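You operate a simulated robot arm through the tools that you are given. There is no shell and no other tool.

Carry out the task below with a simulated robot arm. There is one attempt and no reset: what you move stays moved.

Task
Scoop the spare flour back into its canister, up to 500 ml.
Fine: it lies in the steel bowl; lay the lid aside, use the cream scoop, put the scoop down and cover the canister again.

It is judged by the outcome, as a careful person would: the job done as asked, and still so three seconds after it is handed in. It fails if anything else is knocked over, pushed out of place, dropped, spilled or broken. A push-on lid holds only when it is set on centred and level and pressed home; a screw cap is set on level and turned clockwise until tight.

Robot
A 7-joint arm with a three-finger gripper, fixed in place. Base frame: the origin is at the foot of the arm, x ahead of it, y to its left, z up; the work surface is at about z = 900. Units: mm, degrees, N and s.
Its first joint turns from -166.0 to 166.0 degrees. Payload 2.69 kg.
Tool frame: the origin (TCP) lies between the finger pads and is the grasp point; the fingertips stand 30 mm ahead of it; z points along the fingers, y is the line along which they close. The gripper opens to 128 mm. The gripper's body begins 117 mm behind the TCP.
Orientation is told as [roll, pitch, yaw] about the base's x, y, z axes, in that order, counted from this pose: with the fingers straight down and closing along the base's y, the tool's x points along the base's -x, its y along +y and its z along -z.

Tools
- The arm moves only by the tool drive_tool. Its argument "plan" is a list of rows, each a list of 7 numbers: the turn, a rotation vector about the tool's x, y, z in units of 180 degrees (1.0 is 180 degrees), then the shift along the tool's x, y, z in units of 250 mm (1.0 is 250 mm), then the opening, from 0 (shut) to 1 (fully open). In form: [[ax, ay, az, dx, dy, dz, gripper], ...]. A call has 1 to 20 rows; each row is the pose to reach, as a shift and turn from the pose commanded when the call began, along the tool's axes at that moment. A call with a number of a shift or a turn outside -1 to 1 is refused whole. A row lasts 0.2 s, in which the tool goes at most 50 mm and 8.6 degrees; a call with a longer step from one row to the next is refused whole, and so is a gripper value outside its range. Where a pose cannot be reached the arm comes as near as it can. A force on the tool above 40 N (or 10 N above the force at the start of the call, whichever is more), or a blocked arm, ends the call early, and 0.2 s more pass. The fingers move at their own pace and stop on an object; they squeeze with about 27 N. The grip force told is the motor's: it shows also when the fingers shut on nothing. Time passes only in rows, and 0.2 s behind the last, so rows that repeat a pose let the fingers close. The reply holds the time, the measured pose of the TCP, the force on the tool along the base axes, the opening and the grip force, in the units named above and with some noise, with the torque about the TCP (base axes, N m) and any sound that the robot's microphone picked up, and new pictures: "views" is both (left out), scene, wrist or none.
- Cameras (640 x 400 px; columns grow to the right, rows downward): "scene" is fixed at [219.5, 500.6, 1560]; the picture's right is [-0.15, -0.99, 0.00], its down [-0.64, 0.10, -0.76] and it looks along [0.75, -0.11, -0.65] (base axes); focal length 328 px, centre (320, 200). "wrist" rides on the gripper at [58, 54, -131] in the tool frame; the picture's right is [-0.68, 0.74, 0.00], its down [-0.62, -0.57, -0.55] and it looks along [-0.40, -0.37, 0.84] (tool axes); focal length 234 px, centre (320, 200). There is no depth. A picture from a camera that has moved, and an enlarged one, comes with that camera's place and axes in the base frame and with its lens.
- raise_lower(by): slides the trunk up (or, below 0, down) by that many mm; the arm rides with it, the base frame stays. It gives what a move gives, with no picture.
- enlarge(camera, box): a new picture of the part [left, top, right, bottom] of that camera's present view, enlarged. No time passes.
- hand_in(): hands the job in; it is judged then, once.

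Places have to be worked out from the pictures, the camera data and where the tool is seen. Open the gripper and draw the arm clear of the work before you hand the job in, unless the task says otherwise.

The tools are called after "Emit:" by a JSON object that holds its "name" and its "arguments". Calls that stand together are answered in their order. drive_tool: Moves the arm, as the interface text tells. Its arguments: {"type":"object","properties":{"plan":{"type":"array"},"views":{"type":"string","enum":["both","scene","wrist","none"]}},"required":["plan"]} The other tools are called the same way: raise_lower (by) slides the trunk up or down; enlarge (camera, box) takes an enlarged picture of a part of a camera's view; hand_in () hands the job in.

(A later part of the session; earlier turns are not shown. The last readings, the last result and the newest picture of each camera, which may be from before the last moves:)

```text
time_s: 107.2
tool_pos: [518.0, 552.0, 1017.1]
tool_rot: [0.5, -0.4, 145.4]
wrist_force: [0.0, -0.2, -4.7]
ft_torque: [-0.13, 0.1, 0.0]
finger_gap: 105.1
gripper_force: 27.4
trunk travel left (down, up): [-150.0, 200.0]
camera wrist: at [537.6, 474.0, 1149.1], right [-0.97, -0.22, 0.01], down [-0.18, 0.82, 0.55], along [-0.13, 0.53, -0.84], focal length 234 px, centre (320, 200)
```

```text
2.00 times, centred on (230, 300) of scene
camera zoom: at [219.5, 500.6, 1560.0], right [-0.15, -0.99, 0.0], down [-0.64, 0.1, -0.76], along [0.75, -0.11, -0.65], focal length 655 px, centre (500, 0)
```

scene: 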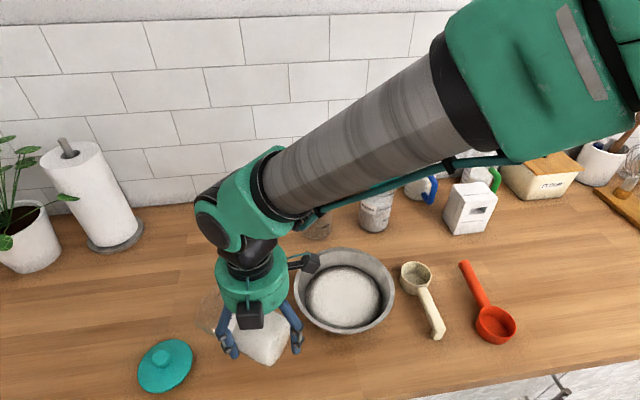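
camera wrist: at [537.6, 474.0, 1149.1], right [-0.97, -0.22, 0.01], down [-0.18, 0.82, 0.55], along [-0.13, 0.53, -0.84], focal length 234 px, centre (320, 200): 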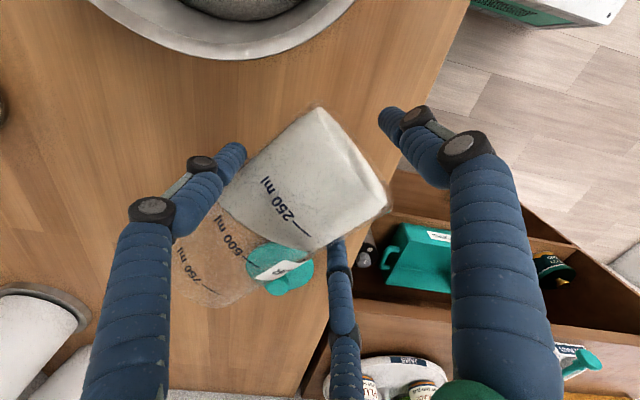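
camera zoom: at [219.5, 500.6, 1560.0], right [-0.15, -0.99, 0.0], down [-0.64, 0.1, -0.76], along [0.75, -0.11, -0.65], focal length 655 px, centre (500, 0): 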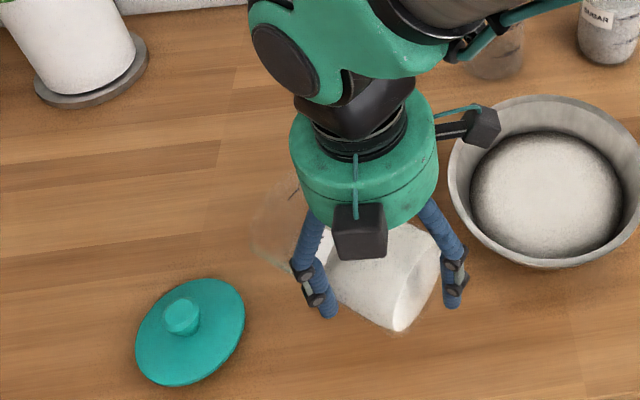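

The canister now points outwards over open counter. I'll lower it onto the surface gently.

Emit:
{"name": "drive_tool", "arguments": {"plan": [[0, 0, 0, 0, 0, 0.06, 0.5], [0, 0, 0, 0, 0, 0.12, 0.5], [0, 0, 0, 0, 0, 0.17, 0.5], [0, 0, 0, 0, 0, 0.192, 0.5], [0, 0, 0, 0, 0, 0.2, 0.5]], "views": "none"}}

Emit:
{"name": "drive_tool", "arguments": {"plan": [[0, 0, 0, 0, 0, 0.006, 0.5], [0, 0, 0, 0, 0, 0.012, 0.5], [0, 0, 0, 0, 0, 0.016, 0.5]], "views": "none"}}

```text
time_s: 108.4
tool_pos: [517.2, 551.4, 967.7]
tool_rot: [0.3, -0.4, 145.3]
wrist_force: [0.1, 0.1, -4.6]
ft_torque: [-0.15, 0.04, -0.02]
finger_gap: 105.2
gripper_force: 27.3
trunk travel left (down, up): [-150.0, 200.0]
```

```text
time_s: 109.2
tool_pos: [518.0, 549.1, 963.7]
tool_rot: [0.5, -0.4, 145.5]
wrist_force: [-0.5, 0.3, -3.9]
ft_torque: [-0.11, 0.07, -0.01]
finger_gap: 104.9
gripper_force: 27.3
trunk travel left (down, up): [-150.0, 200.0]
```

Emit:
{"name": "drive_tool", "arguments": {"plan": [[0, 0, 0, 0, 0, 0.004, 0.5], [0, 0, 0, 0, 0, 0.008, 0.5], [0, 0, 0, 0, 0, 0.012, 0.5]], "views": "both"}}

Emit:
{"name": "enlarge", "arguments": {"camera": "wrist", "box": [160, 60, 440, 310]}}

Emit:
{"name": "enlarge", "arguments": {"camera": "scene", "box": [160, 250, 320, 380]}}

```text
time_s: 110.0
tool_pos: [517.6, 550.9, 964.0]
tool_rot: [0.3, -0.4, 145.5]
wrist_force: [-5.0, -5.6, 15.7]
ft_torque: [-0.03, -0.05, -0.03]
finger_gap: 105.0
gripper_force: 27.6
trunk travel left (down, up): [-150.0, 200.0]
camera wrist: at [536.9, 472.9, 1094.4], right [-0.98, -0.22, 0.01], down [-0.18, 0.82, 0.55], along [-0.13, 0.53, -0.83], focal length 234 px, centre (320, 200)
```

scene: 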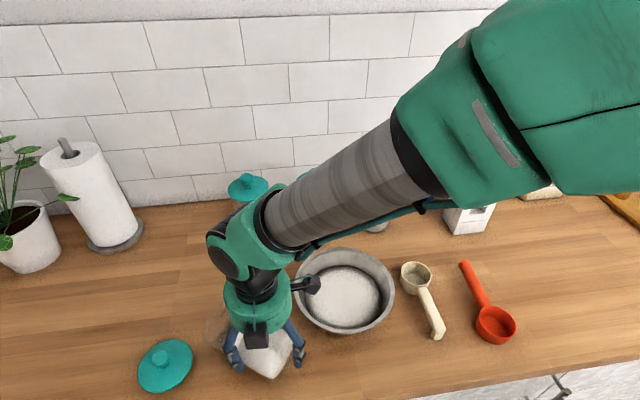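
wrist: 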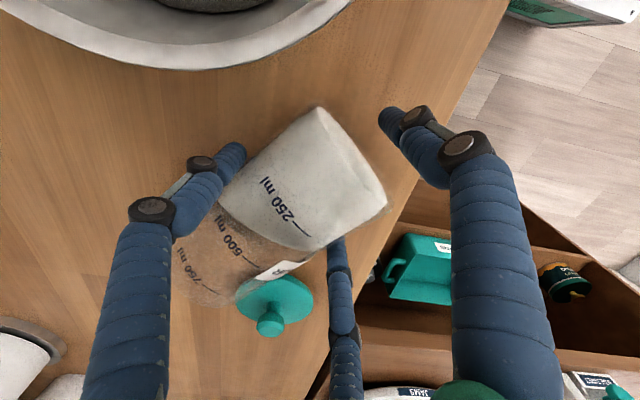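

```text
1.60 times, centred on (300, 185) of wrist
camera zoom: at [536.9, 472.9, 1094.4], right [-0.98, -0.22, 0.01], down [-0.18, 0.82, 0.55], along [-0.13, 0.53, -0.83], focal length 375 px, centre (352, 224)
```

zoom: 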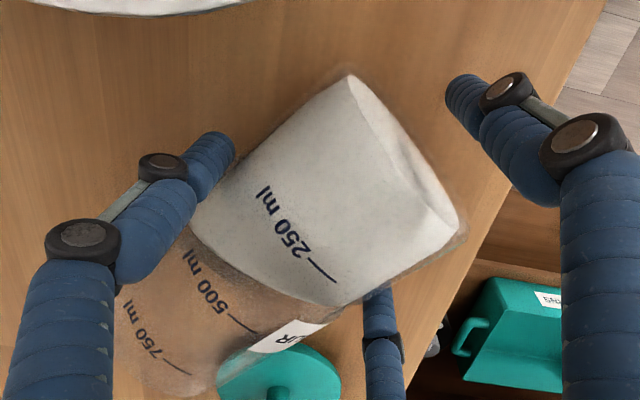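

```text
3.08 times, centred on (240, 315) of scene
camera zoom: at [219.5, 500.6, 1560.0], right [-0.15, -0.99, 0.0], down [-0.64, 0.1, -0.76], along [0.75, -0.11, -0.65], focal length 1008 px, centre (566, -154)
```

zoom: 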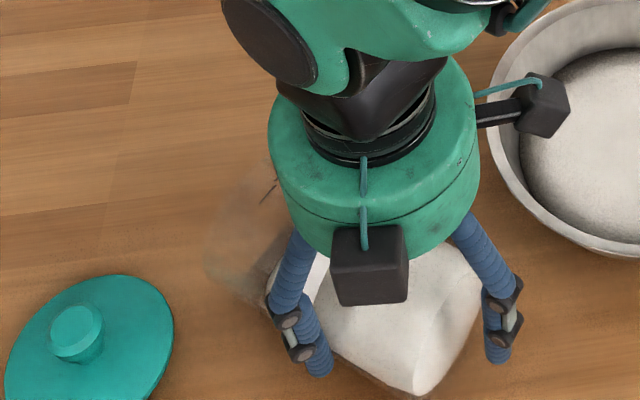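

It rests on the counter (contact ≈ 16 N). I'll relax, open the fingers fully and rise straight up.

Emit:
{"name": "drive_tool", "arguments": {"plan": [[0, 0, 0, 0, 0, -0.008, 0.5], [0, 0, 0, 0, 0, -0.008, 0.85], [0, 0, 0, 0, 0, -0.008, 0.95], [0, 0, 0, 0, 0, -0.008, 1], [0, 0, 0, 0, 0, -0.008, 1], [0, 0, 0, 0, 0, -0.05, 1], [0, 0, 0, 0, 0, -0.15, 1], [0, 0, 0, 0, 0, -0.3, 1], [0, 0, 0, 0, 0, -0.45, 1], [0, 0, 0, 0, 0, -0.6, 1], [0, 0, 0, 0, 0, -0.75, 1], [0, 0, 0, 0, 0, -0.75, 1]], "views": "both"}}

Emit:
{"name": "enlarge", "arguments": {"camera": "wrist", "box": [160, 40, 440, 290]}}

Emit:
{"name": "enlarge", "arguments": {"camera": "scene", "box": [160, 250, 320, 380]}}

```text
time_s: 112.6
tool_pos: [519.6, 551.0, 1150.5]
tool_rot: [0.5, -0.3, 145.4]
wrist_force: [0.1, 0.6, 0.1]
ft_torque: [0.0, -0.06, -0.01]
finger_gap: 128.0
gripper_force: 0.1
trunk travel left (down, up): [-150.0, 200.0]
camera wrist: at [538.0, 473.7, 1280.9], right [-0.98, -0.22, 0.01], down [-0.18, 0.82, 0.55], along [-0.13, 0.53, -0.84], focal length 234 px, centre (320, 200)
```

scene: 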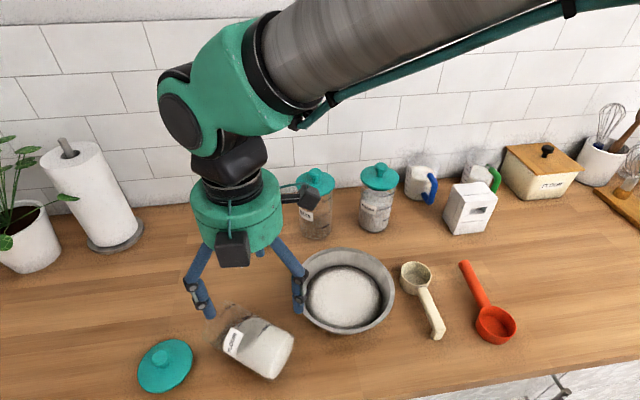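
wrist: 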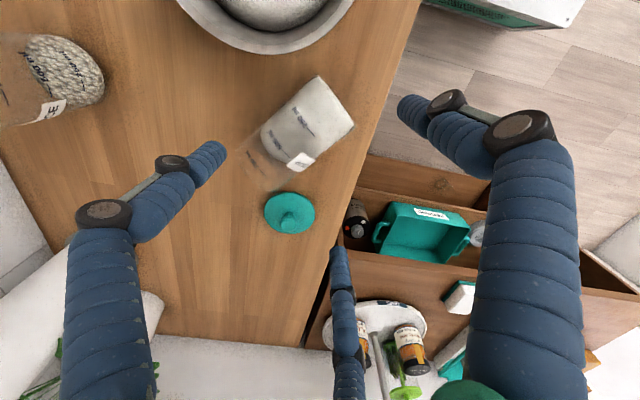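

```text
1.60 times, centred on (300, 165) of wrist
camera zoom: at [538.0, 473.7, 1280.9], right [-0.98, -0.22, 0.01], down [-0.18, 0.82, 0.55], along [-0.13, 0.53, -0.84], focal length 375 px, centre (352, 256)
```

zoom: 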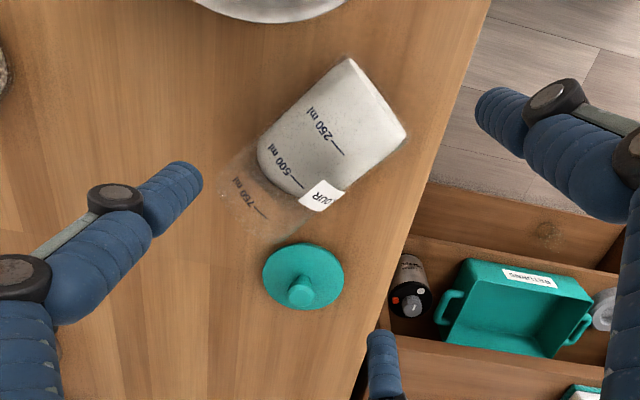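

```text
3.08 times, centred on (240, 315) of scene
camera zoom: at [219.5, 500.6, 1560.0], right [-0.15, -0.99, 0.0], down [-0.64, 0.1, -0.76], along [0.75, -0.11, -0.65], focal length 1008 px, centre (566, -154)
```

zoom: 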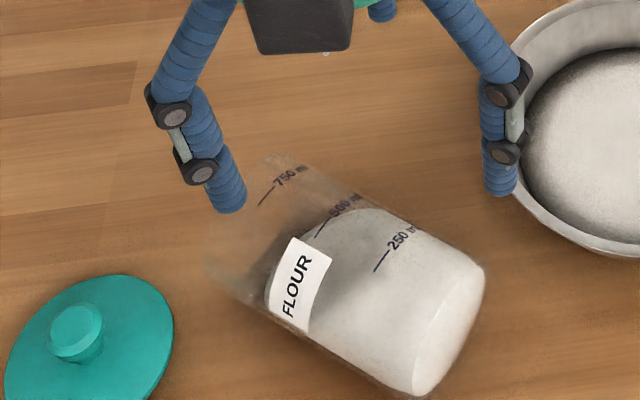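

Seen from here the flour has a sloped face reaching past the 500 ml line on the low side, so most of it is still inside. I'll turn the tool around (180°, high above everything) so the single finger lies beyond the mouth for standing the canister up.

Emit:
{"name": "drive_tool", "arguments": {"plan": [[0, 0, 0.0457, 0, 0, -0.02, 1], [0, 0, 0.0914, 0, 0, -0.04, 1], [0, 0, 0.137, 0, 0, -0.06, 1], [0, 0, 0.1827, 0, 0, -0.08, 1], [0, 0, 0.2284, 0, 0, -0.1, 1], [0, 0, 0.274, 0, 0, -0.1, 1], [0, 0, 0.3197, 0, 0, -0.1, 1], [0, 0, 0.3654, 0, 0, -0.1, 1], [0, 0, 0.411, 0, 0, -0.1, 1], [0, 0, 0.4567, 0, 0, -0.1, 1], [0, 0, 0.5, 0, 0, -0.1, 1], [0, 0, 0.5, 0, 0, -0.1, 1]], "views": "none"}}

Emit:
{"name": "drive_tool", "arguments": {"plan": [[0, 0, 0.0457, 0, 0, 0, 1], [0, 0, 0.0914, 0, 0, 0, 1], [0, 0, 0.137, 0, 0, 0, 1], [0, 0, 0.1827, 0, 0, 0, 1], [0, 0, 0.2284, 0, 0, 0, 1], [0, 0, 0.274, 0, 0, 0, 1], [0, 0, 0.3197, 0, 0, 0, 1], [0, 0, 0.3654, 0, 0, 0, 1], [0, 0, 0.411, 0, 0, 0, 1], [0, 0, 0.4567, 0, 0, 0, 1], [0, 0, 0.505, 0, 0, 0, 1], [0, 0, 0.505, 0, 0, 0, 1]], "views": "both"}}

```text
time_s: 115.2
tool_pos: [519.0, 550.2, 1173.8]
tool_rot: [0.5, 0.4, 55.3]
wrist_force: [-0.6, 0.2, -0.2]
ft_torque: [-0.01, -0.04, -0.02]
finger_gap: 127.9
gripper_force: 0.1
trunk travel left (down, up): [-150.0, 200.0]
```

```text
refused: row 11 steps farther than a row can; nothing moved
```

Emit:
{"name": "drive_tool", "arguments": {"plan": [[0, 0, 0.0459, 0, 0, 0, 1], [0, 0, 0.0918, 0, 0, 0, 1], [0, 0, 0.1377, 0, 0, 0, 1], [0, 0, 0.1836, 0, 0, 0, 1], [0, 0, 0.2295, 0, 0, 0, 1], [0, 0, 0.2754, 0, 0, 0, 1], [0, 0, 0.3213, 0, 0, 0, 1], [0, 0, 0.3672, 0, 0, 0, 1], [0, 0, 0.4131, 0, 0, 0, 1], [0, 0, 0.459, 0, 0, 0, 1], [0, 0, 0.5045, 0, 0, 0, 1], [0, 0, 0.5045, 0, 0, 0, 1]], "views": "both"}}

Emit:
{"name": "enlarge", "arguments": {"camera": "scene", "box": [160, 250, 320, 380]}}

Emit:
{"name": "enlarge", "arguments": {"camera": "wrist", "box": [220, 40, 540, 280]}}

```text
time_s: 117.8
tool_pos: [519.4, 551.2, 1174.1]
tool_rot: [-0.4, 0.5, -35.6]
wrist_force: [0.7, 0.1, -1.0]
ft_torque: [0.02, 0.02, 0.01]
finger_gap: 127.7
gripper_force: 0.0
trunk travel left (down, up): [-150.0, 200.0]
camera wrist: at [505.0, 628.7, 1305.1], right [0.98, 0.21, -0.01], down [0.18, -0.82, 0.55], along [0.1, -0.54, -0.84], focal length 234 px, centre (320, 200)
```

scene: 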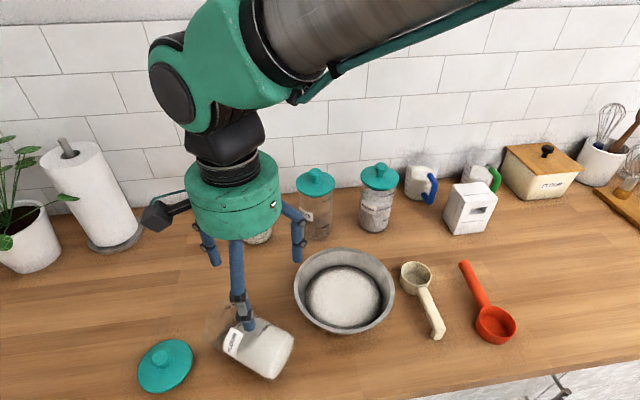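
wrist: 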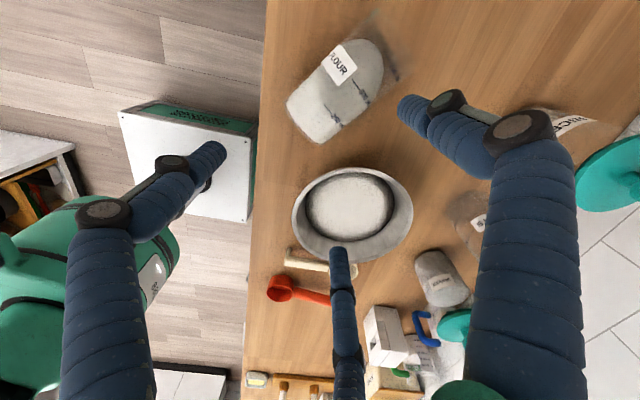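

```text
3.08 times, centred on (240, 315) of scene
camera zoom: at [219.5, 500.6, 1560.0], right [-0.15, -0.99, 0.0], down [-0.64, 0.1, -0.76], along [0.75, -0.11, -0.65], focal length 1008 px, centre (566, -154)
```

zoom: 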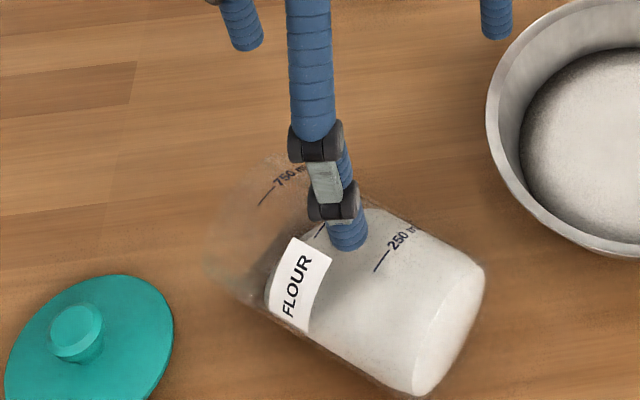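

```text
1.67 times, centred on (380, 160) of wrist
camera zoom: at [505.0, 628.7, 1305.1], right [0.98, 0.21, -0.01], down [0.18, -0.82, 0.55], along [0.1, -0.54, -0.84], focal length 390 px, centre (220, 267)
```

zoom: 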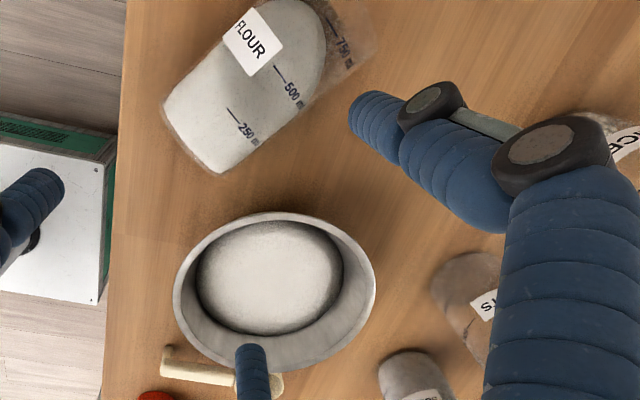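

From the mouth side I can see the flour slope reaching towards the 750 line on the low side — the volume still looks like about 500 ml, all retained. I'll move over the mouth half of the canister and come down to look before straddling it.

Emit:
{"name": "drive_tool", "arguments": {"plan": [[0, 0, 0, 0.001, 0.12, 0, 1], [0, 0, 0, 0.003, 0.25, 0, 1], [0, 0, 0, 0.004, 0.372, 0, 1], [0, 0, 0, 0.004, 0.372, 0.13, 1], [0, 0, 0, 0.004, 0.372, 0.26, 1], [0, 0, 0, 0.004, 0.372, 0.376, 1], [0, 0, 0, 0.004, 0.372, 0.376, 1]], "views": "both"}}

Emit:
{"name": "enlarge", "arguments": {"camera": "wrist", "box": [200, 40, 480, 280]}}

Emit:
{"name": "enlarge", "arguments": {"camera": "scene", "box": [140, 220, 320, 390]}}

```text
time_s: 119.4
tool_pos: [570.1, 628.5, 1078.6]
tool_rot: [-0.4, 0.4, -35.4]
wrist_force: [0.5, -0.2, 0.2]
ft_torque: [-0.01, 0.02, 0.01]
finger_gap: 128.1
gripper_force: 0.1
trunk travel left (down, up): [-150.0, 200.0]
camera wrist: at [555.5, 704.9, 1210.5], right [0.98, 0.21, -0.01], down [0.18, -0.82, 0.55], along [0.11, -0.54, -0.84], focal length 234 px, centre (320, 200)
```

scene: 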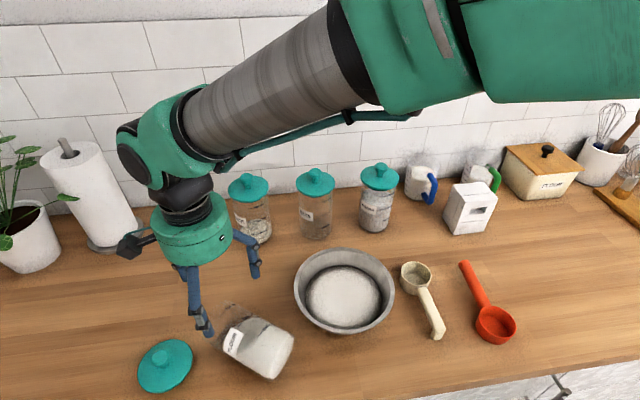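
wrist: 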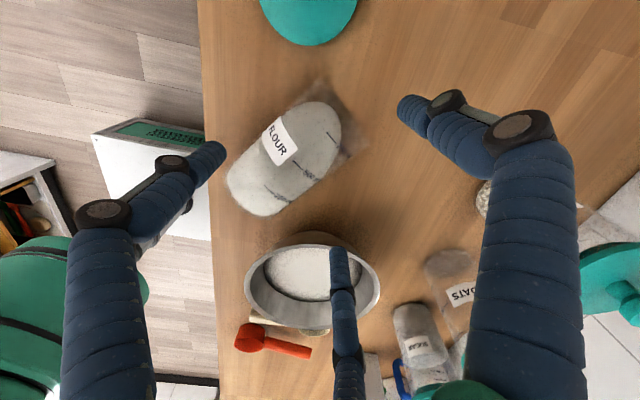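

```text
1.67 times, centred on (340, 160) of wrist
camera zoom: at [555.5, 704.9, 1210.5], right [0.98, 0.21, -0.01], down [0.18, -0.82, 0.55], along [0.11, -0.54, -0.84], focal length 390 px, centre (287, 267)
```

zoom: 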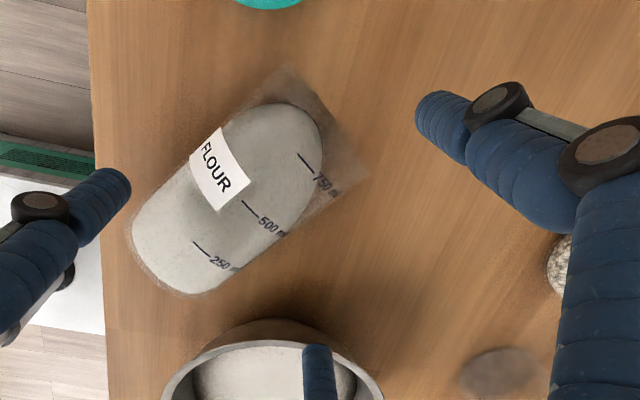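

```text
2.35 times, centred on (230, 305) of scene
camera zoom: at [219.5, 500.6, 1560.0], right [-0.15, -0.99, 0.0], down [-0.64, 0.1, -0.76], along [0.75, -0.11, -0.65], focal length 771 px, centre (532, -47)
```

zoom: 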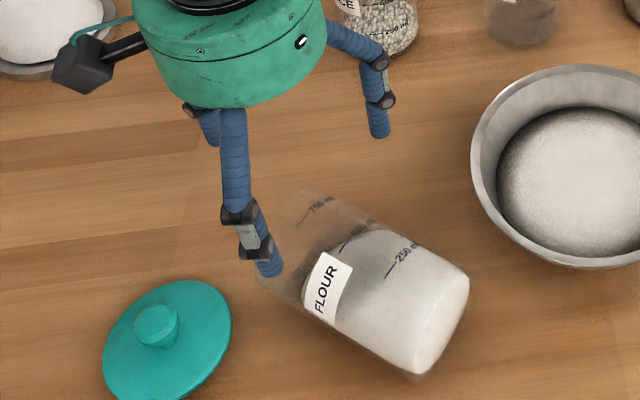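

The flour reaches past the 750 mark along the bottom, consistent with ~500 ml retained. The pinch point lies on the canister's midline; I'll descend with fingers wide open.

Emit:
{"name": "drive_tool", "arguments": {"plan": [[0, 0, 0, -0.006, 0.002, 0.08, 1], [0, 0, 0, -0.011, 0.003, 0.16, 1], [0, 0, 0, -0.011, 0.003, 0.24, 1], [0, 0, 0, -0.011, 0.003, 0.32, 1], [0, 0, 0, -0.011, 0.003, 0.38, 1], [0, 0, 0, -0.011, 0.003, 0.43, 1], [0, 0, 0, -0.011, 0.003, 0.462, 1], [0, 0, 0, -0.011, 0.003, 0.462, 1]], "views": "both"}}

Emit:
{"name": "enlarge", "arguments": {"camera": "wrist", "box": [180, 40, 460, 280]}}

Emit:
{"name": "enlarge", "arguments": {"camera": "scene", "box": [140, 220, 320, 390]}}

```text
time_s: 121.2
tool_pos: [573.4, 626.0, 963.6]
tool_rot: [-0.4, 0.4, -35.4]
wrist_force: [0.3, 0.1, -0.4]
ft_torque: [-0.03, 0.0, -0.02]
finger_gap: 128.1
gripper_force: 0.1
trunk travel left (down, up): [-150.0, 200.0]
camera wrist: at [558.5, 703.6, 1094.6], right [0.98, 0.21, -0.01], down [0.18, -0.82, 0.55], along [0.11, -0.54, -0.84], focal length 234 px, centre (320, 200)
```

scene: 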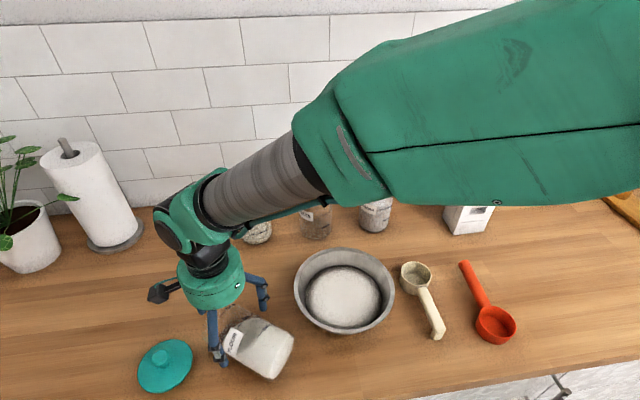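
wrist: 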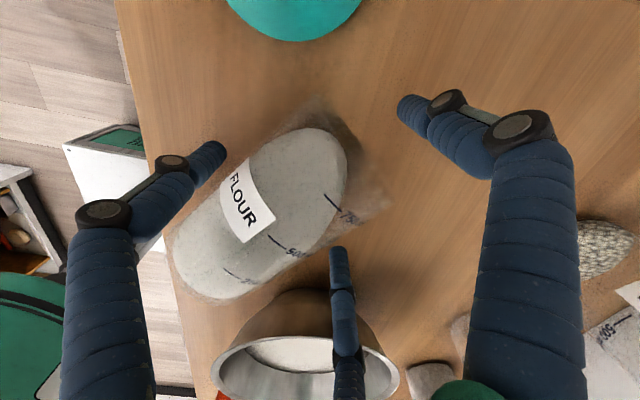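

```text
1.67 times, centred on (320, 160) of wrist
camera zoom: at [558.5, 703.6, 1094.6], right [0.98, 0.21, -0.01], down [0.18, -0.82, 0.55], along [0.11, -0.54, -0.84], focal length 390 px, centre (320, 267)
```

zoom: 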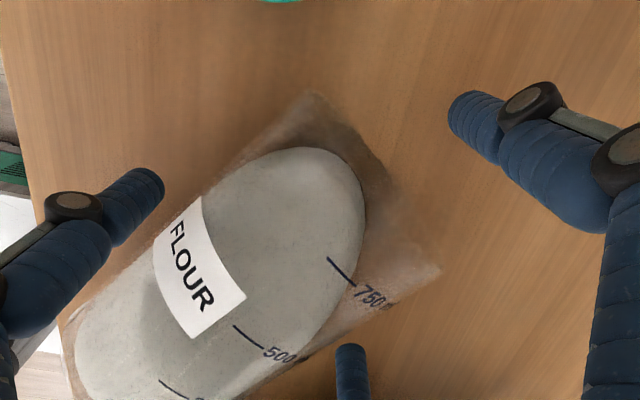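

```text
2.35 times, centred on (230, 305) of scene
camera zoom: at [219.5, 500.6, 1560.0], right [-0.15, -0.99, 0.0], down [-0.64, 0.1, -0.76], along [0.75, -0.11, -0.65], focal length 771 px, centre (532, -47)
```

zoom: 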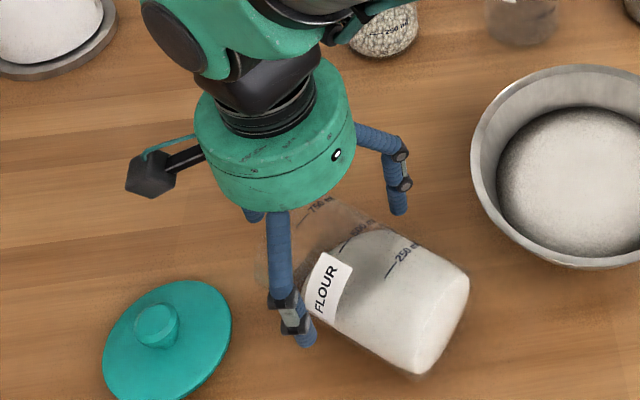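

The pair straddles the mouth half and the single finger stands beyond the mouth. I'll close to pinch it.

Emit:
{"name": "drive_tool", "arguments": {"plan": [[0, 0, 0, 0, 0, 0, 0.95], [0, 0, 0, 0, 0, 0, 0.9], [0, 0, 0, 0, 0, 0, 0.85], [0, 0, 0, 0, 0, 0, 0.75], [0, 0, 0, 0, 0, 0, 0.6], [0, 0, 0, 0, 0, 0, 0.5], [0, 0, 0, 0, 0, 0, 0.5]], "views": "both"}}

Emit:
{"name": "enlarge", "arguments": {"camera": "wrist", "box": [180, 40, 460, 280]}}

Emit:
{"name": "enlarge", "arguments": {"camera": "scene", "box": [140, 220, 320, 390]}}

```text
time_s: 122.8
tool_pos: [573.4, 626.4, 963.3]
tool_rot: [-0.5, 0.4, -35.4]
wrist_force: [-2.0, -0.5, 1.9]
ft_torque: [-0.03, 0.09, -0.06]
finger_gap: 105.2
gripper_force: 27.2
trunk travel left (down, up): [-150.0, 200.0]
camera wrist: at [558.3, 703.4, 1094.9], right [0.98, 0.21, -0.01], down [0.18, -0.82, 0.55], along [0.11, -0.54, -0.84], focal length 234 px, centre (320, 200)
```

scene: 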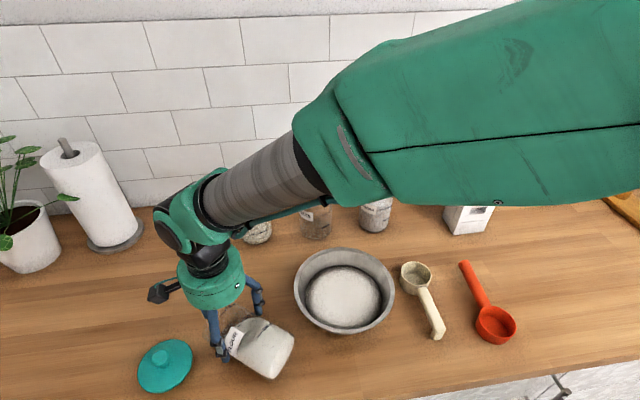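
wrist: 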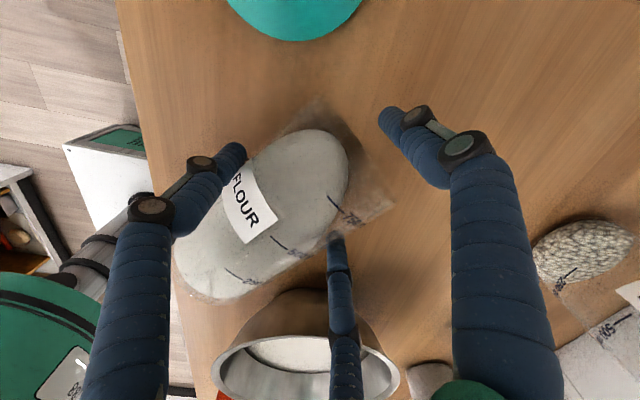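

```text
1.67 times, centred on (320, 160) of wrist
camera zoom: at [558.3, 703.4, 1094.9], right [0.98, 0.21, -0.01], down [0.18, -0.82, 0.55], along [0.11, -0.54, -0.84], focal length 390 px, centre (320, 267)
```

zoom: 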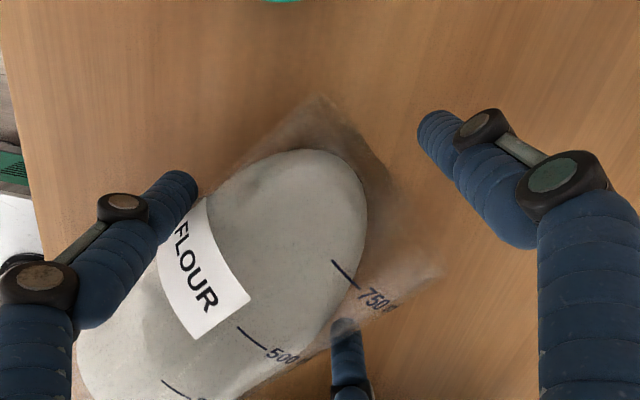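

```text
2.35 times, centred on (230, 305) of scene
camera zoom: at [219.5, 500.6, 1560.0], right [-0.15, -0.99, 0.0], down [-0.64, 0.1, -0.76], along [0.75, -0.11, -0.65], focal length 771 px, centre (532, -47)
```

zoom: 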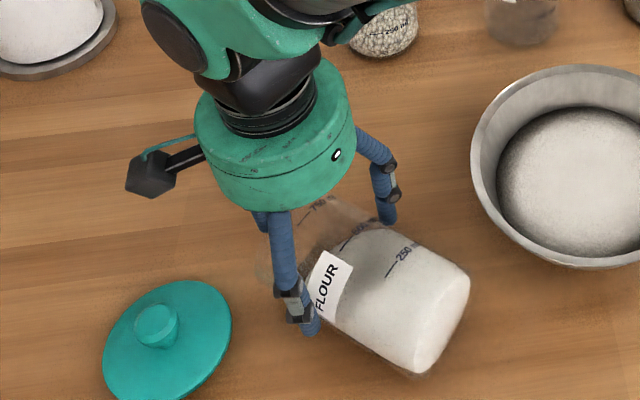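

Pinched (105 mm, 27 N) about 90 mm from the base. I'll lift 15 mm first and check how it hangs.

Emit:
{"name": "drive_tool", "arguments": {"plan": [[0, 0, 0, 0, 0, -0.012, 0.5], [0, 0, 0, 0, 0, -0.024, 0.5], [0, 0, 0, 0, 0, -0.042, 0.5], [0, 0, 0, 0, 0, -0.06, 0.5], [0, 0, 0, 0, 0, -0.06, 0.5]], "views": "both"}}

Emit:
{"name": "enlarge", "arguments": {"camera": "scene", "box": [140, 220, 320, 390]}}

Emit:
{"name": "enlarge", "arguments": {"camera": "wrist", "box": [140, 60, 440, 320]}}

```text
time_s: 124.0
tool_pos: [575.0, 625.7, 978.4]
tool_rot: [-0.4, 0.4, -35.3]
wrist_force: [-0.6, -0.4, -2.7]
ft_torque: [0.18, -0.1, 0.04]
finger_gap: 105.0
gripper_force: 27.0
trunk travel left (down, up): [-150.0, 200.0]
camera wrist: at [559.2, 703.7, 1109.5], right [0.98, 0.21, -0.01], down [0.18, -0.82, 0.55], along [0.11, -0.54, -0.84], focal length 234 px, centre (320, 200)
```

scene: 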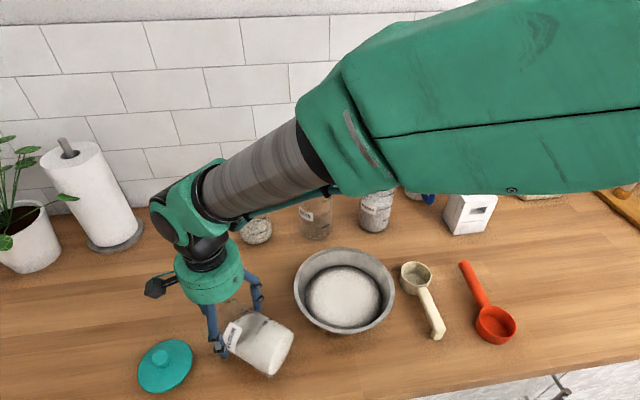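
wrist: 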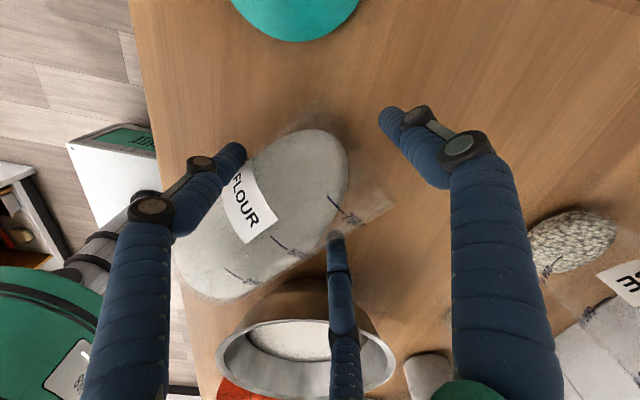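

```text
2.35 times, centred on (230, 305) of scene
camera zoom: at [219.5, 500.6, 1560.0], right [-0.15, -0.99, 0.0], down [-0.64, 0.1, -0.76], along [0.75, -0.11, -0.65], focal length 771 px, centre (532, -47)
```

zoom: 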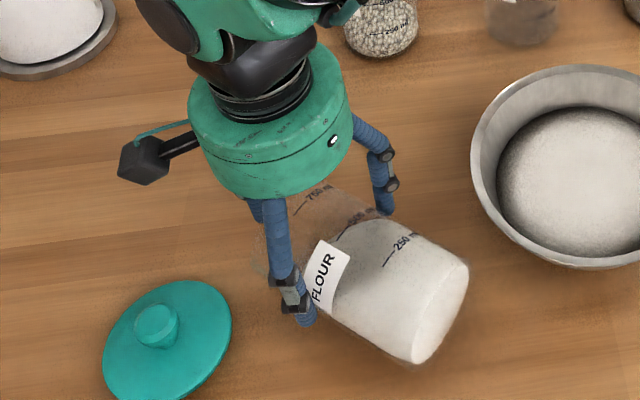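

```text
1.54 times, centred on (290, 190) of wrist
camera zoom: at [559.2, 703.7, 1109.5], right [0.98, 0.21, -0.01], down [0.18, -0.82, 0.55], along [0.11, -0.54, -0.84], focal length 360 px, centre (366, 215)
```

zoom: 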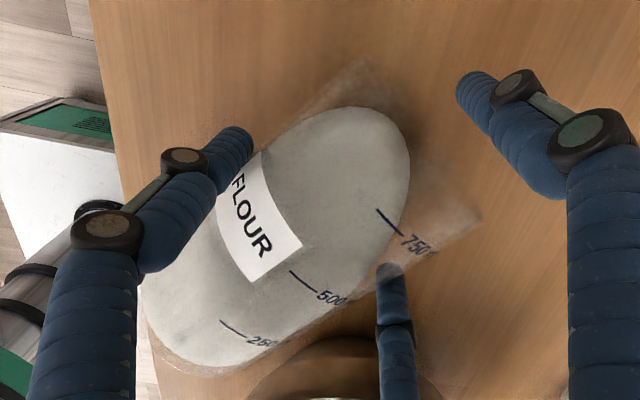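

It hangs level and firm. I'll raise it clear (another 54 mm) before turning it upright.

Emit:
{"name": "drive_tool", "arguments": {"plan": [[0, 0, 0, 0, 0, -0.04, 0.5], [0, 0, 0, 0, 0, -0.1, 0.5], [0, 0, 0, 0, 0, -0.16, 0.5], [0, 0, 0, 0, 0, -0.2144, 0.5], [0, 0, 0, 0, 0, -0.2144, 0.5]], "views": "none"}}

Emit:
{"name": "drive_tool", "arguments": {"plan": [[-0.0454, 0, 0, -0.0122, 0.0148, -0.0172, 0.5], [-0.0909, 0, 0, -0.0243, 0.0272, -0.0327, 0.5], [-0.1364, 0, 0, -0.0365, 0.0376, -0.046, 0.5], [-0.1364, 0, 0, -0.0365, 0.0376, -0.046, 0.5]], "views": "both"}}

Emit:
{"name": "enlarge", "arguments": {"camera": "scene", "box": [140, 220, 320, 390]}}

```text
time_s: 125.2
tool_pos: [575.9, 625.6, 1031.9]
tool_rot: [-0.4, 0.5, -35.4]
wrist_force: [0.4, 0.7, -3.5]
ft_torque: [0.17, -0.14, 0.01]
finger_gap: 105.4
gripper_force: 27.3
trunk travel left (down, up): [-150.0, 200.0]
```

```text
time_s: 126.2
tool_pos: [587.3, 629.4, 1044.0]
tool_rot: [24.1, 0.4, -35.5]
wrist_force: [0.8, -0.7, -3.3]
ft_torque: [0.12, -0.09, 0.03]
finger_gap: 105.3
gripper_force: 27.6
trunk travel left (down, up): [-150.0, 200.0]
camera wrist: at [537.7, 658.4, 1185.9], right [0.94, 0.15, 0.3], down [0.07, -0.96, 0.26], along [0.33, -0.23, -0.92], focal length 234 px, centre (320, 200)
```

scene: 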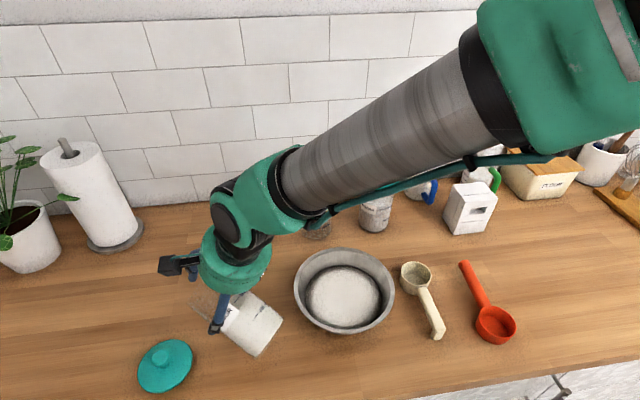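
wrist: 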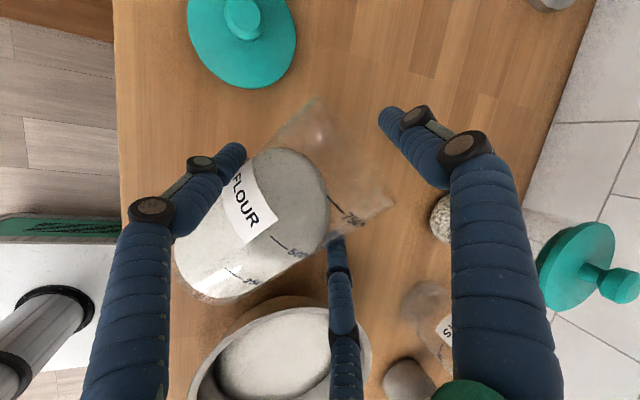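

```text
2.35 times, centred on (230, 305) of scene
camera zoom: at [219.5, 500.6, 1560.0], right [-0.15, -0.99, 0.0], down [-0.64, 0.1, -0.76], along [0.75, -0.11, -0.65], focal length 771 px, centre (532, -47)
```

zoom: 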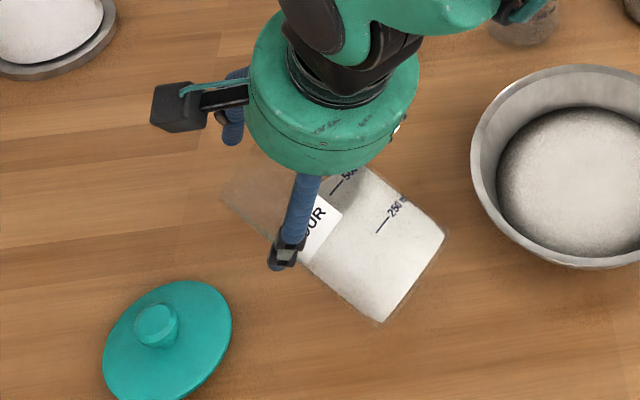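

Turning works smoothly (24° up so far, no reach flags) and the flour is settling to the base. I'll continue the turn to about 57°.

Emit:
{"name": "drive_tool", "arguments": {"plan": [[-0.0454, 0, 0, -0.0122, 0.0124, -0.0063, 0.5], [-0.0909, 0, 0, -0.0243, 0.0225, -0.0108, 0.5], [-0.1364, 0, 0, -0.0365, 0.0305, -0.0132, 0.5], [-0.1818, 0, 0, -0.0486, 0.0368, -0.0132, 0.5], [-0.1818, 0, 0, -0.0486, 0.0368, -0.0132, 0.5]], "views": "both"}}

Emit:
{"name": "enlarge", "arguments": {"camera": "scene", "box": [140, 210, 320, 380]}}

```text
time_s: 127.4
tool_pos: [598.1, 630.0, 1045.6]
tool_rot: [55.3, 0.8, -35.0]
wrist_force: [1.0, 1.9, -5.1]
ft_torque: [0.08, -0.07, 0.05]
finger_gap: 104.2
gripper_force: 27.0
out of reach, approached as far as the arm can: row 4, 5
trunk travel left (down, up): [-150.0, 200.0]
camera wrist: at [508.7, 598.9, 1165.1], right [0.8, -0.05, 0.6], down [0.06, -0.99, -0.16], along [0.59, 0.16, -0.79], focal length 234 px, centre (320, 200)
```

scene: 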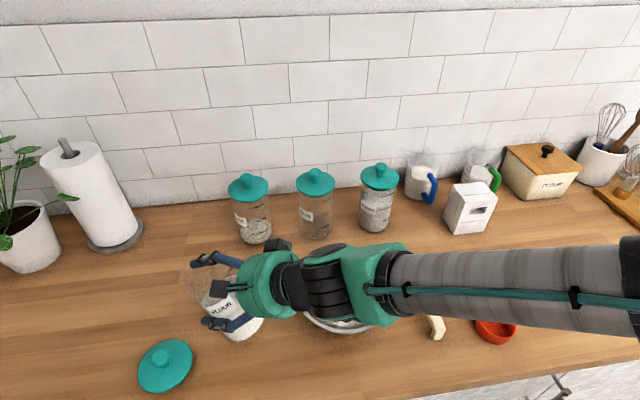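
wrist: 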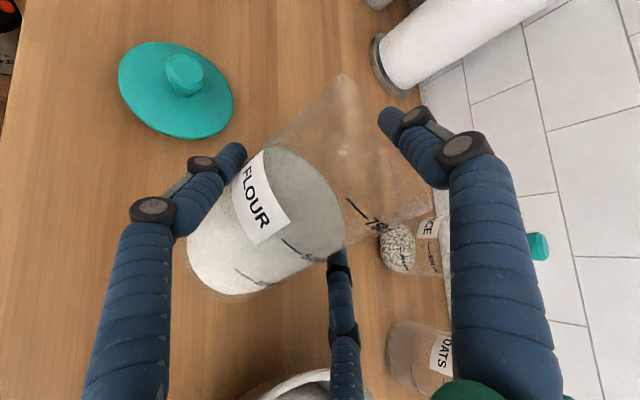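

```text
2.35 times, centred on (230, 295) of scene
camera zoom: at [219.5, 500.6, 1560.0], right [-0.15, -0.99, 0.0], down [-0.64, 0.1, -0.76], along [0.75, -0.11, -0.65], focal length 771 px, centre (532, -24)
```

zoom: 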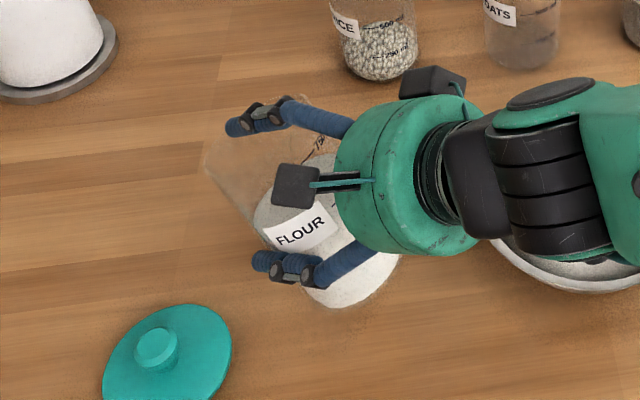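

The arm stops short at 55° here (too low and far for this wrist). I'll raise the canister about 110 mm and draw it slightly closer, where the earlier roll had plenty of range, before finishing the turn.

Emit:
{"name": "drive_tool", "arguments": {"plan": [[0, 0, 0, 0, 0.036, -0.025, 0.5], [0, 0, 0, 0, 0.09, -0.0625, 0.5], [0, 0, 0, 0, 0.163, -0.113, 0.5], [0, 0, 0, 0, 0.235, -0.163, 0.5], [0, 0, 0, 0, 0.308, -0.213, 0.5], [0, 0, 0, 0, 0.362, -0.2505, 0.5], [0, 0, 0, 0, 0.362, -0.2505, 0.5]], "views": "scene"}}

```text
time_s: 129.0
tool_pos: [598.2, 627.4, 1159.2]
tool_rot: [56.8, 0.3, -35.4]
wrist_force: [-0.3, -0.1, -3.7]
ft_torque: [0.04, -0.04, -0.02]
finger_gap: 104.5
gripper_force: 26.8
trunk travel left (down, up): [-150.0, 200.0]
```

scene: 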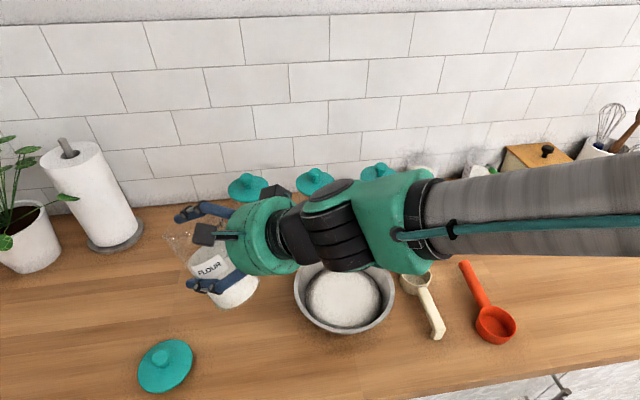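

Good — raised with no reach flags. I'll continue the turn here in small steps.

Emit:
{"name": "drive_tool", "arguments": {"plan": [[-0.04, 0, 0, 0, 0, 0, 0.5], [-0.08, 0, 0, 0, 0, 0, 0.5], [-0.08, 0, 0, 0, 0, 0, 0.5]], "views": "none"}}

```text
time_s: 129.8
tool_pos: [597.4, 624.9, 1158.6]
tool_rot: [71.2, 0.4, -35.5]
wrist_force: [1.0, -0.2, -3.7]
ft_torque: [-0.04, -0.03, 0.0]
finger_gap: 104.3
gripper_force: 27.3
out of reach, approached as far as the arm can: row 2
trunk travel left (down, up): [-150.0, 200.0]
```

Emit:
{"name": "drive_tool", "arguments": {"plan": [[-0.02, 0, 0, 0, 0, 0, 0.5], [-0.04, 0, 0, 0, 0, 0, 0.5], [-0.06, 0, 0, 0, 0, 0, 0.5], [-0.06, 0, 0, 0, 0, 0, 0.5]], "views": "both"}}

Emit:
{"name": "enlarge", "arguments": {"camera": "scene", "box": [140, 180, 320, 350]}}

```text
time_s: 130.8
tool_pos: [597.9, 627.4, 1159.6]
tool_rot: [82.1, 0.4, -35.3]
wrist_force: [0.5, -0.5, -4.3]
ft_torque: [0.0, 0.03, 0.0]
finger_gap: 104.5
gripper_force: 26.7
trunk travel left (down, up): [-150.0, 200.0]
camera wrist: at [480.0, 559.3, 1231.3], right [0.61, -0.31, 0.72], down [0.14, -0.86, -0.49], along [0.78, 0.4, -0.49], focal length 234 px, centre (320, 200)
```

scene: 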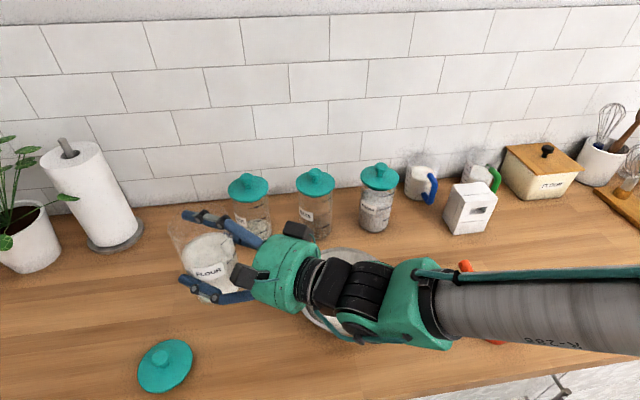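
wrist: 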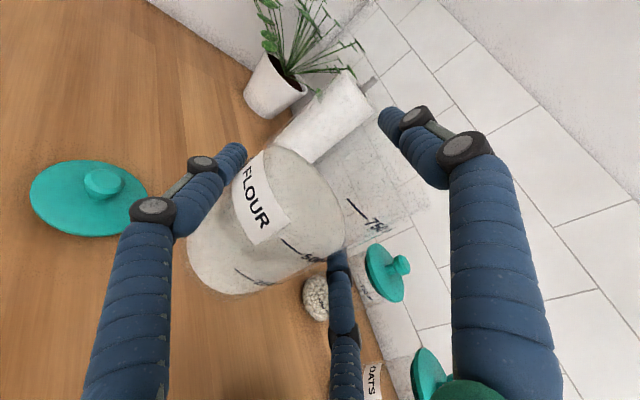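

```text
2.35 times, centred on (230, 265) of scene
camera zoom: at [219.5, 500.6, 1560.0], right [-0.15, -0.99, 0.0], down [-0.64, 0.1, -0.76], along [0.75, -0.11, -0.65], focal length 771 px, centre (532, 47)
```

zoom: 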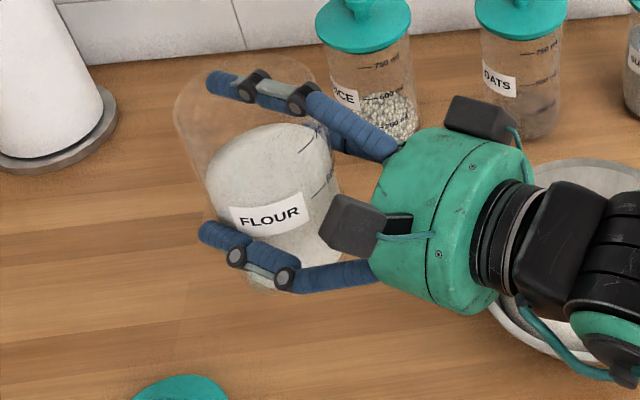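

Nearly upright (82°). Two more small steps bring it vertical.

Emit:
{"name": "drive_tool", "arguments": {"plan": [[-0.02, 0, 0, 0, 0, 0, 0.5], [-0.0425, 0, 0, 0, 0, 0, 0.5], [-0.0425, 0, 0, 0, 0, 0, 0.5]], "views": "both"}}

Emit:
{"name": "enlarge", "arguments": {"camera": "scene", "box": [140, 180, 320, 350]}}

Emit:
{"name": "enlarge", "arguments": {"camera": "wrist", "box": [160, 90, 460, 320]}}

```text
time_s: 131.6
tool_pos: [600.7, 624.1, 1160.4]
tool_rot: [89.6, 0.3, -34.7]
wrist_force: [-0.1, 0.9, -3.3]
ft_torque: [0.01, 0.03, 0.0]
finger_gap: 104.5
gripper_force: 27.1
out of reach, approached as far as the arm can: row 2, 3
trunk travel left (down, up): [-150.0, 200.0]
camera wrist: at [479.7, 549.1, 1215.5], right [0.56, -0.38, 0.73], down [0.19, -0.8, -0.57], along [0.8, 0.46, -0.38], focal length 234 px, centre (320, 200)
```

scene: 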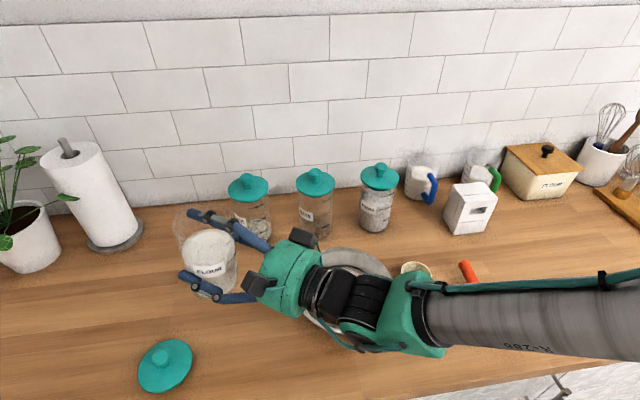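
wrist: 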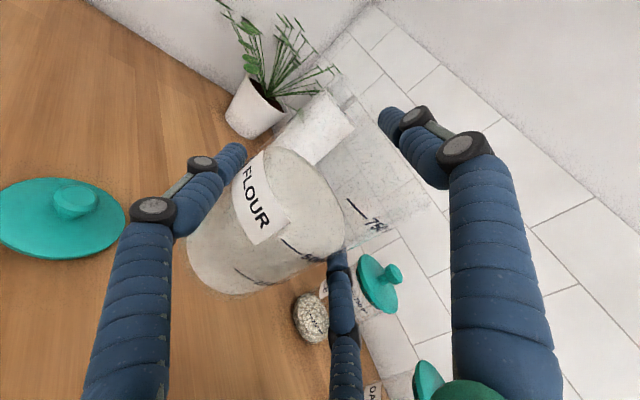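

```text
2.35 times, centred on (230, 265) of scene
camera zoom: at [219.5, 500.6, 1560.0], right [-0.15, -0.99, 0.0], down [-0.64, 0.1, -0.76], along [0.75, -0.11, -0.65], focal length 771 px, centre (532, 47)
```

zoom: 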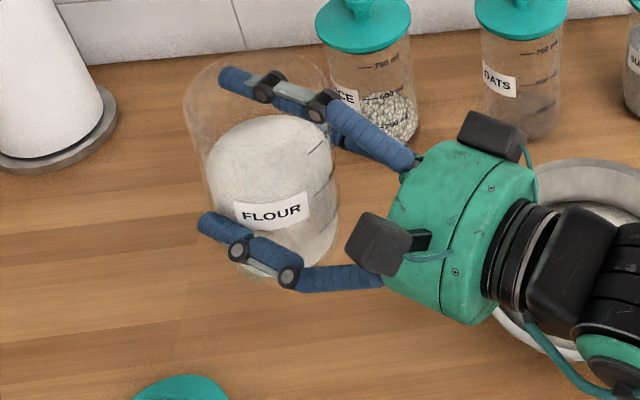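

```text
1.74 times, centred on (310, 205) of wrist
camera zoom: at [479.7, 549.1, 1215.5], right [0.56, -0.38, 0.73], down [0.19, -0.8, -0.57], along [0.8, 0.46, -0.38], focal length 407 px, centre (337, 191)
```

zoom: 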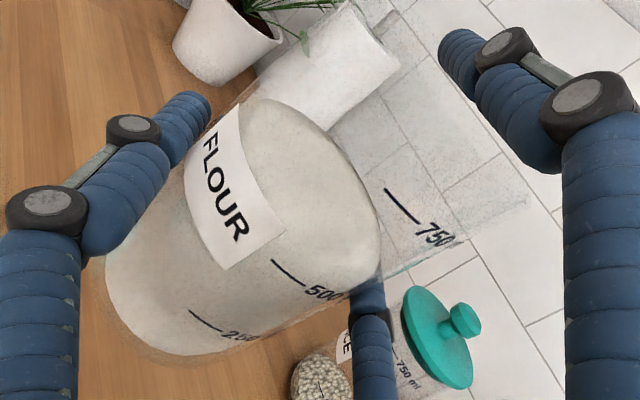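

The canister is upright in the hand with its flour intact. Before lowering, I'll turn the heading 12° so the hand will clear the bowl's rim, and shift to the canister's original spot.

Emit:
{"name": "drive_tool", "arguments": {"plan": [[0, -0.0222, 0, -0.01, 0, 0.012, 0.5], [0, -0.0444, 0, -0.02, 0, 0.025, 0.5], [0, -0.0667, 0, -0.029, 0, 0.037, 0.5], [0, -0.0667, 0, -0.029, 0, 0.037, 0.5]], "views": "both"}}

Emit:
{"name": "enlarge", "arguments": {"camera": "scene", "box": [140, 180, 320, 350]}}

```text
time_s: 132.6
tool_pos: [602.0, 624.7, 1160.6]
tool_rot: [89.5, 0.4, -34.9]
wrist_force: [0.0, -0.9, -4.0]
ft_torque: [-0.04, 0.0, 0.02]
finger_gap: 104.3
gripper_force: 27.0
out of reach, approached as far as the arm can: row 1, 2, 3, 4
trunk travel left (down, up): [-150.0, 200.0]
camera wrist: at [479.4, 548.9, 1215.7], right [0.56, -0.38, 0.73], down [0.19, -0.8, -0.57], along [0.8, 0.46, -0.38], focal length 234 px, centre (320, 200)
```

scene: 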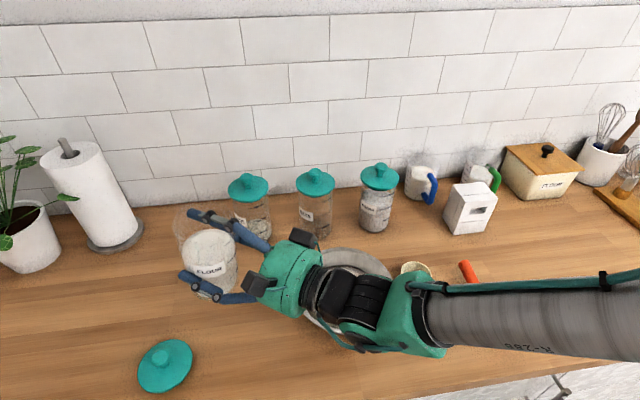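
wrist: 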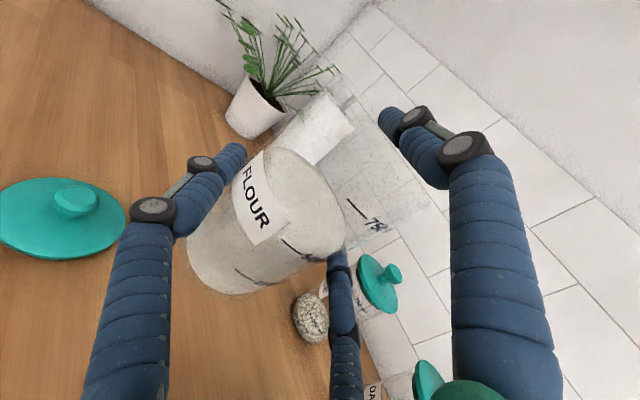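

```text
2.35 times, centred on (230, 265) of scene
camera zoom: at [219.5, 500.6, 1560.0], right [-0.15, -0.99, 0.0], down [-0.64, 0.1, -0.76], along [0.75, -0.11, -0.65], focal length 771 px, centre (532, 47)
```

zoom: 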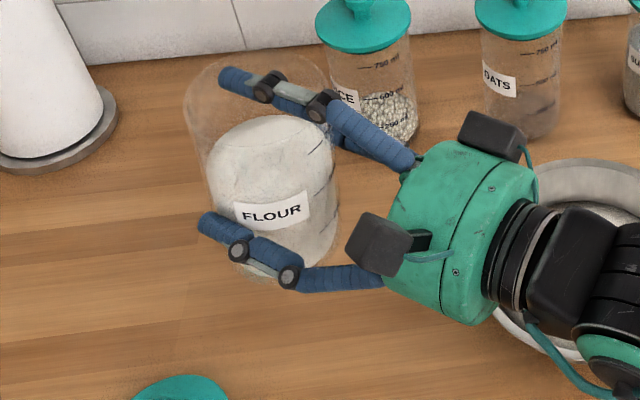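

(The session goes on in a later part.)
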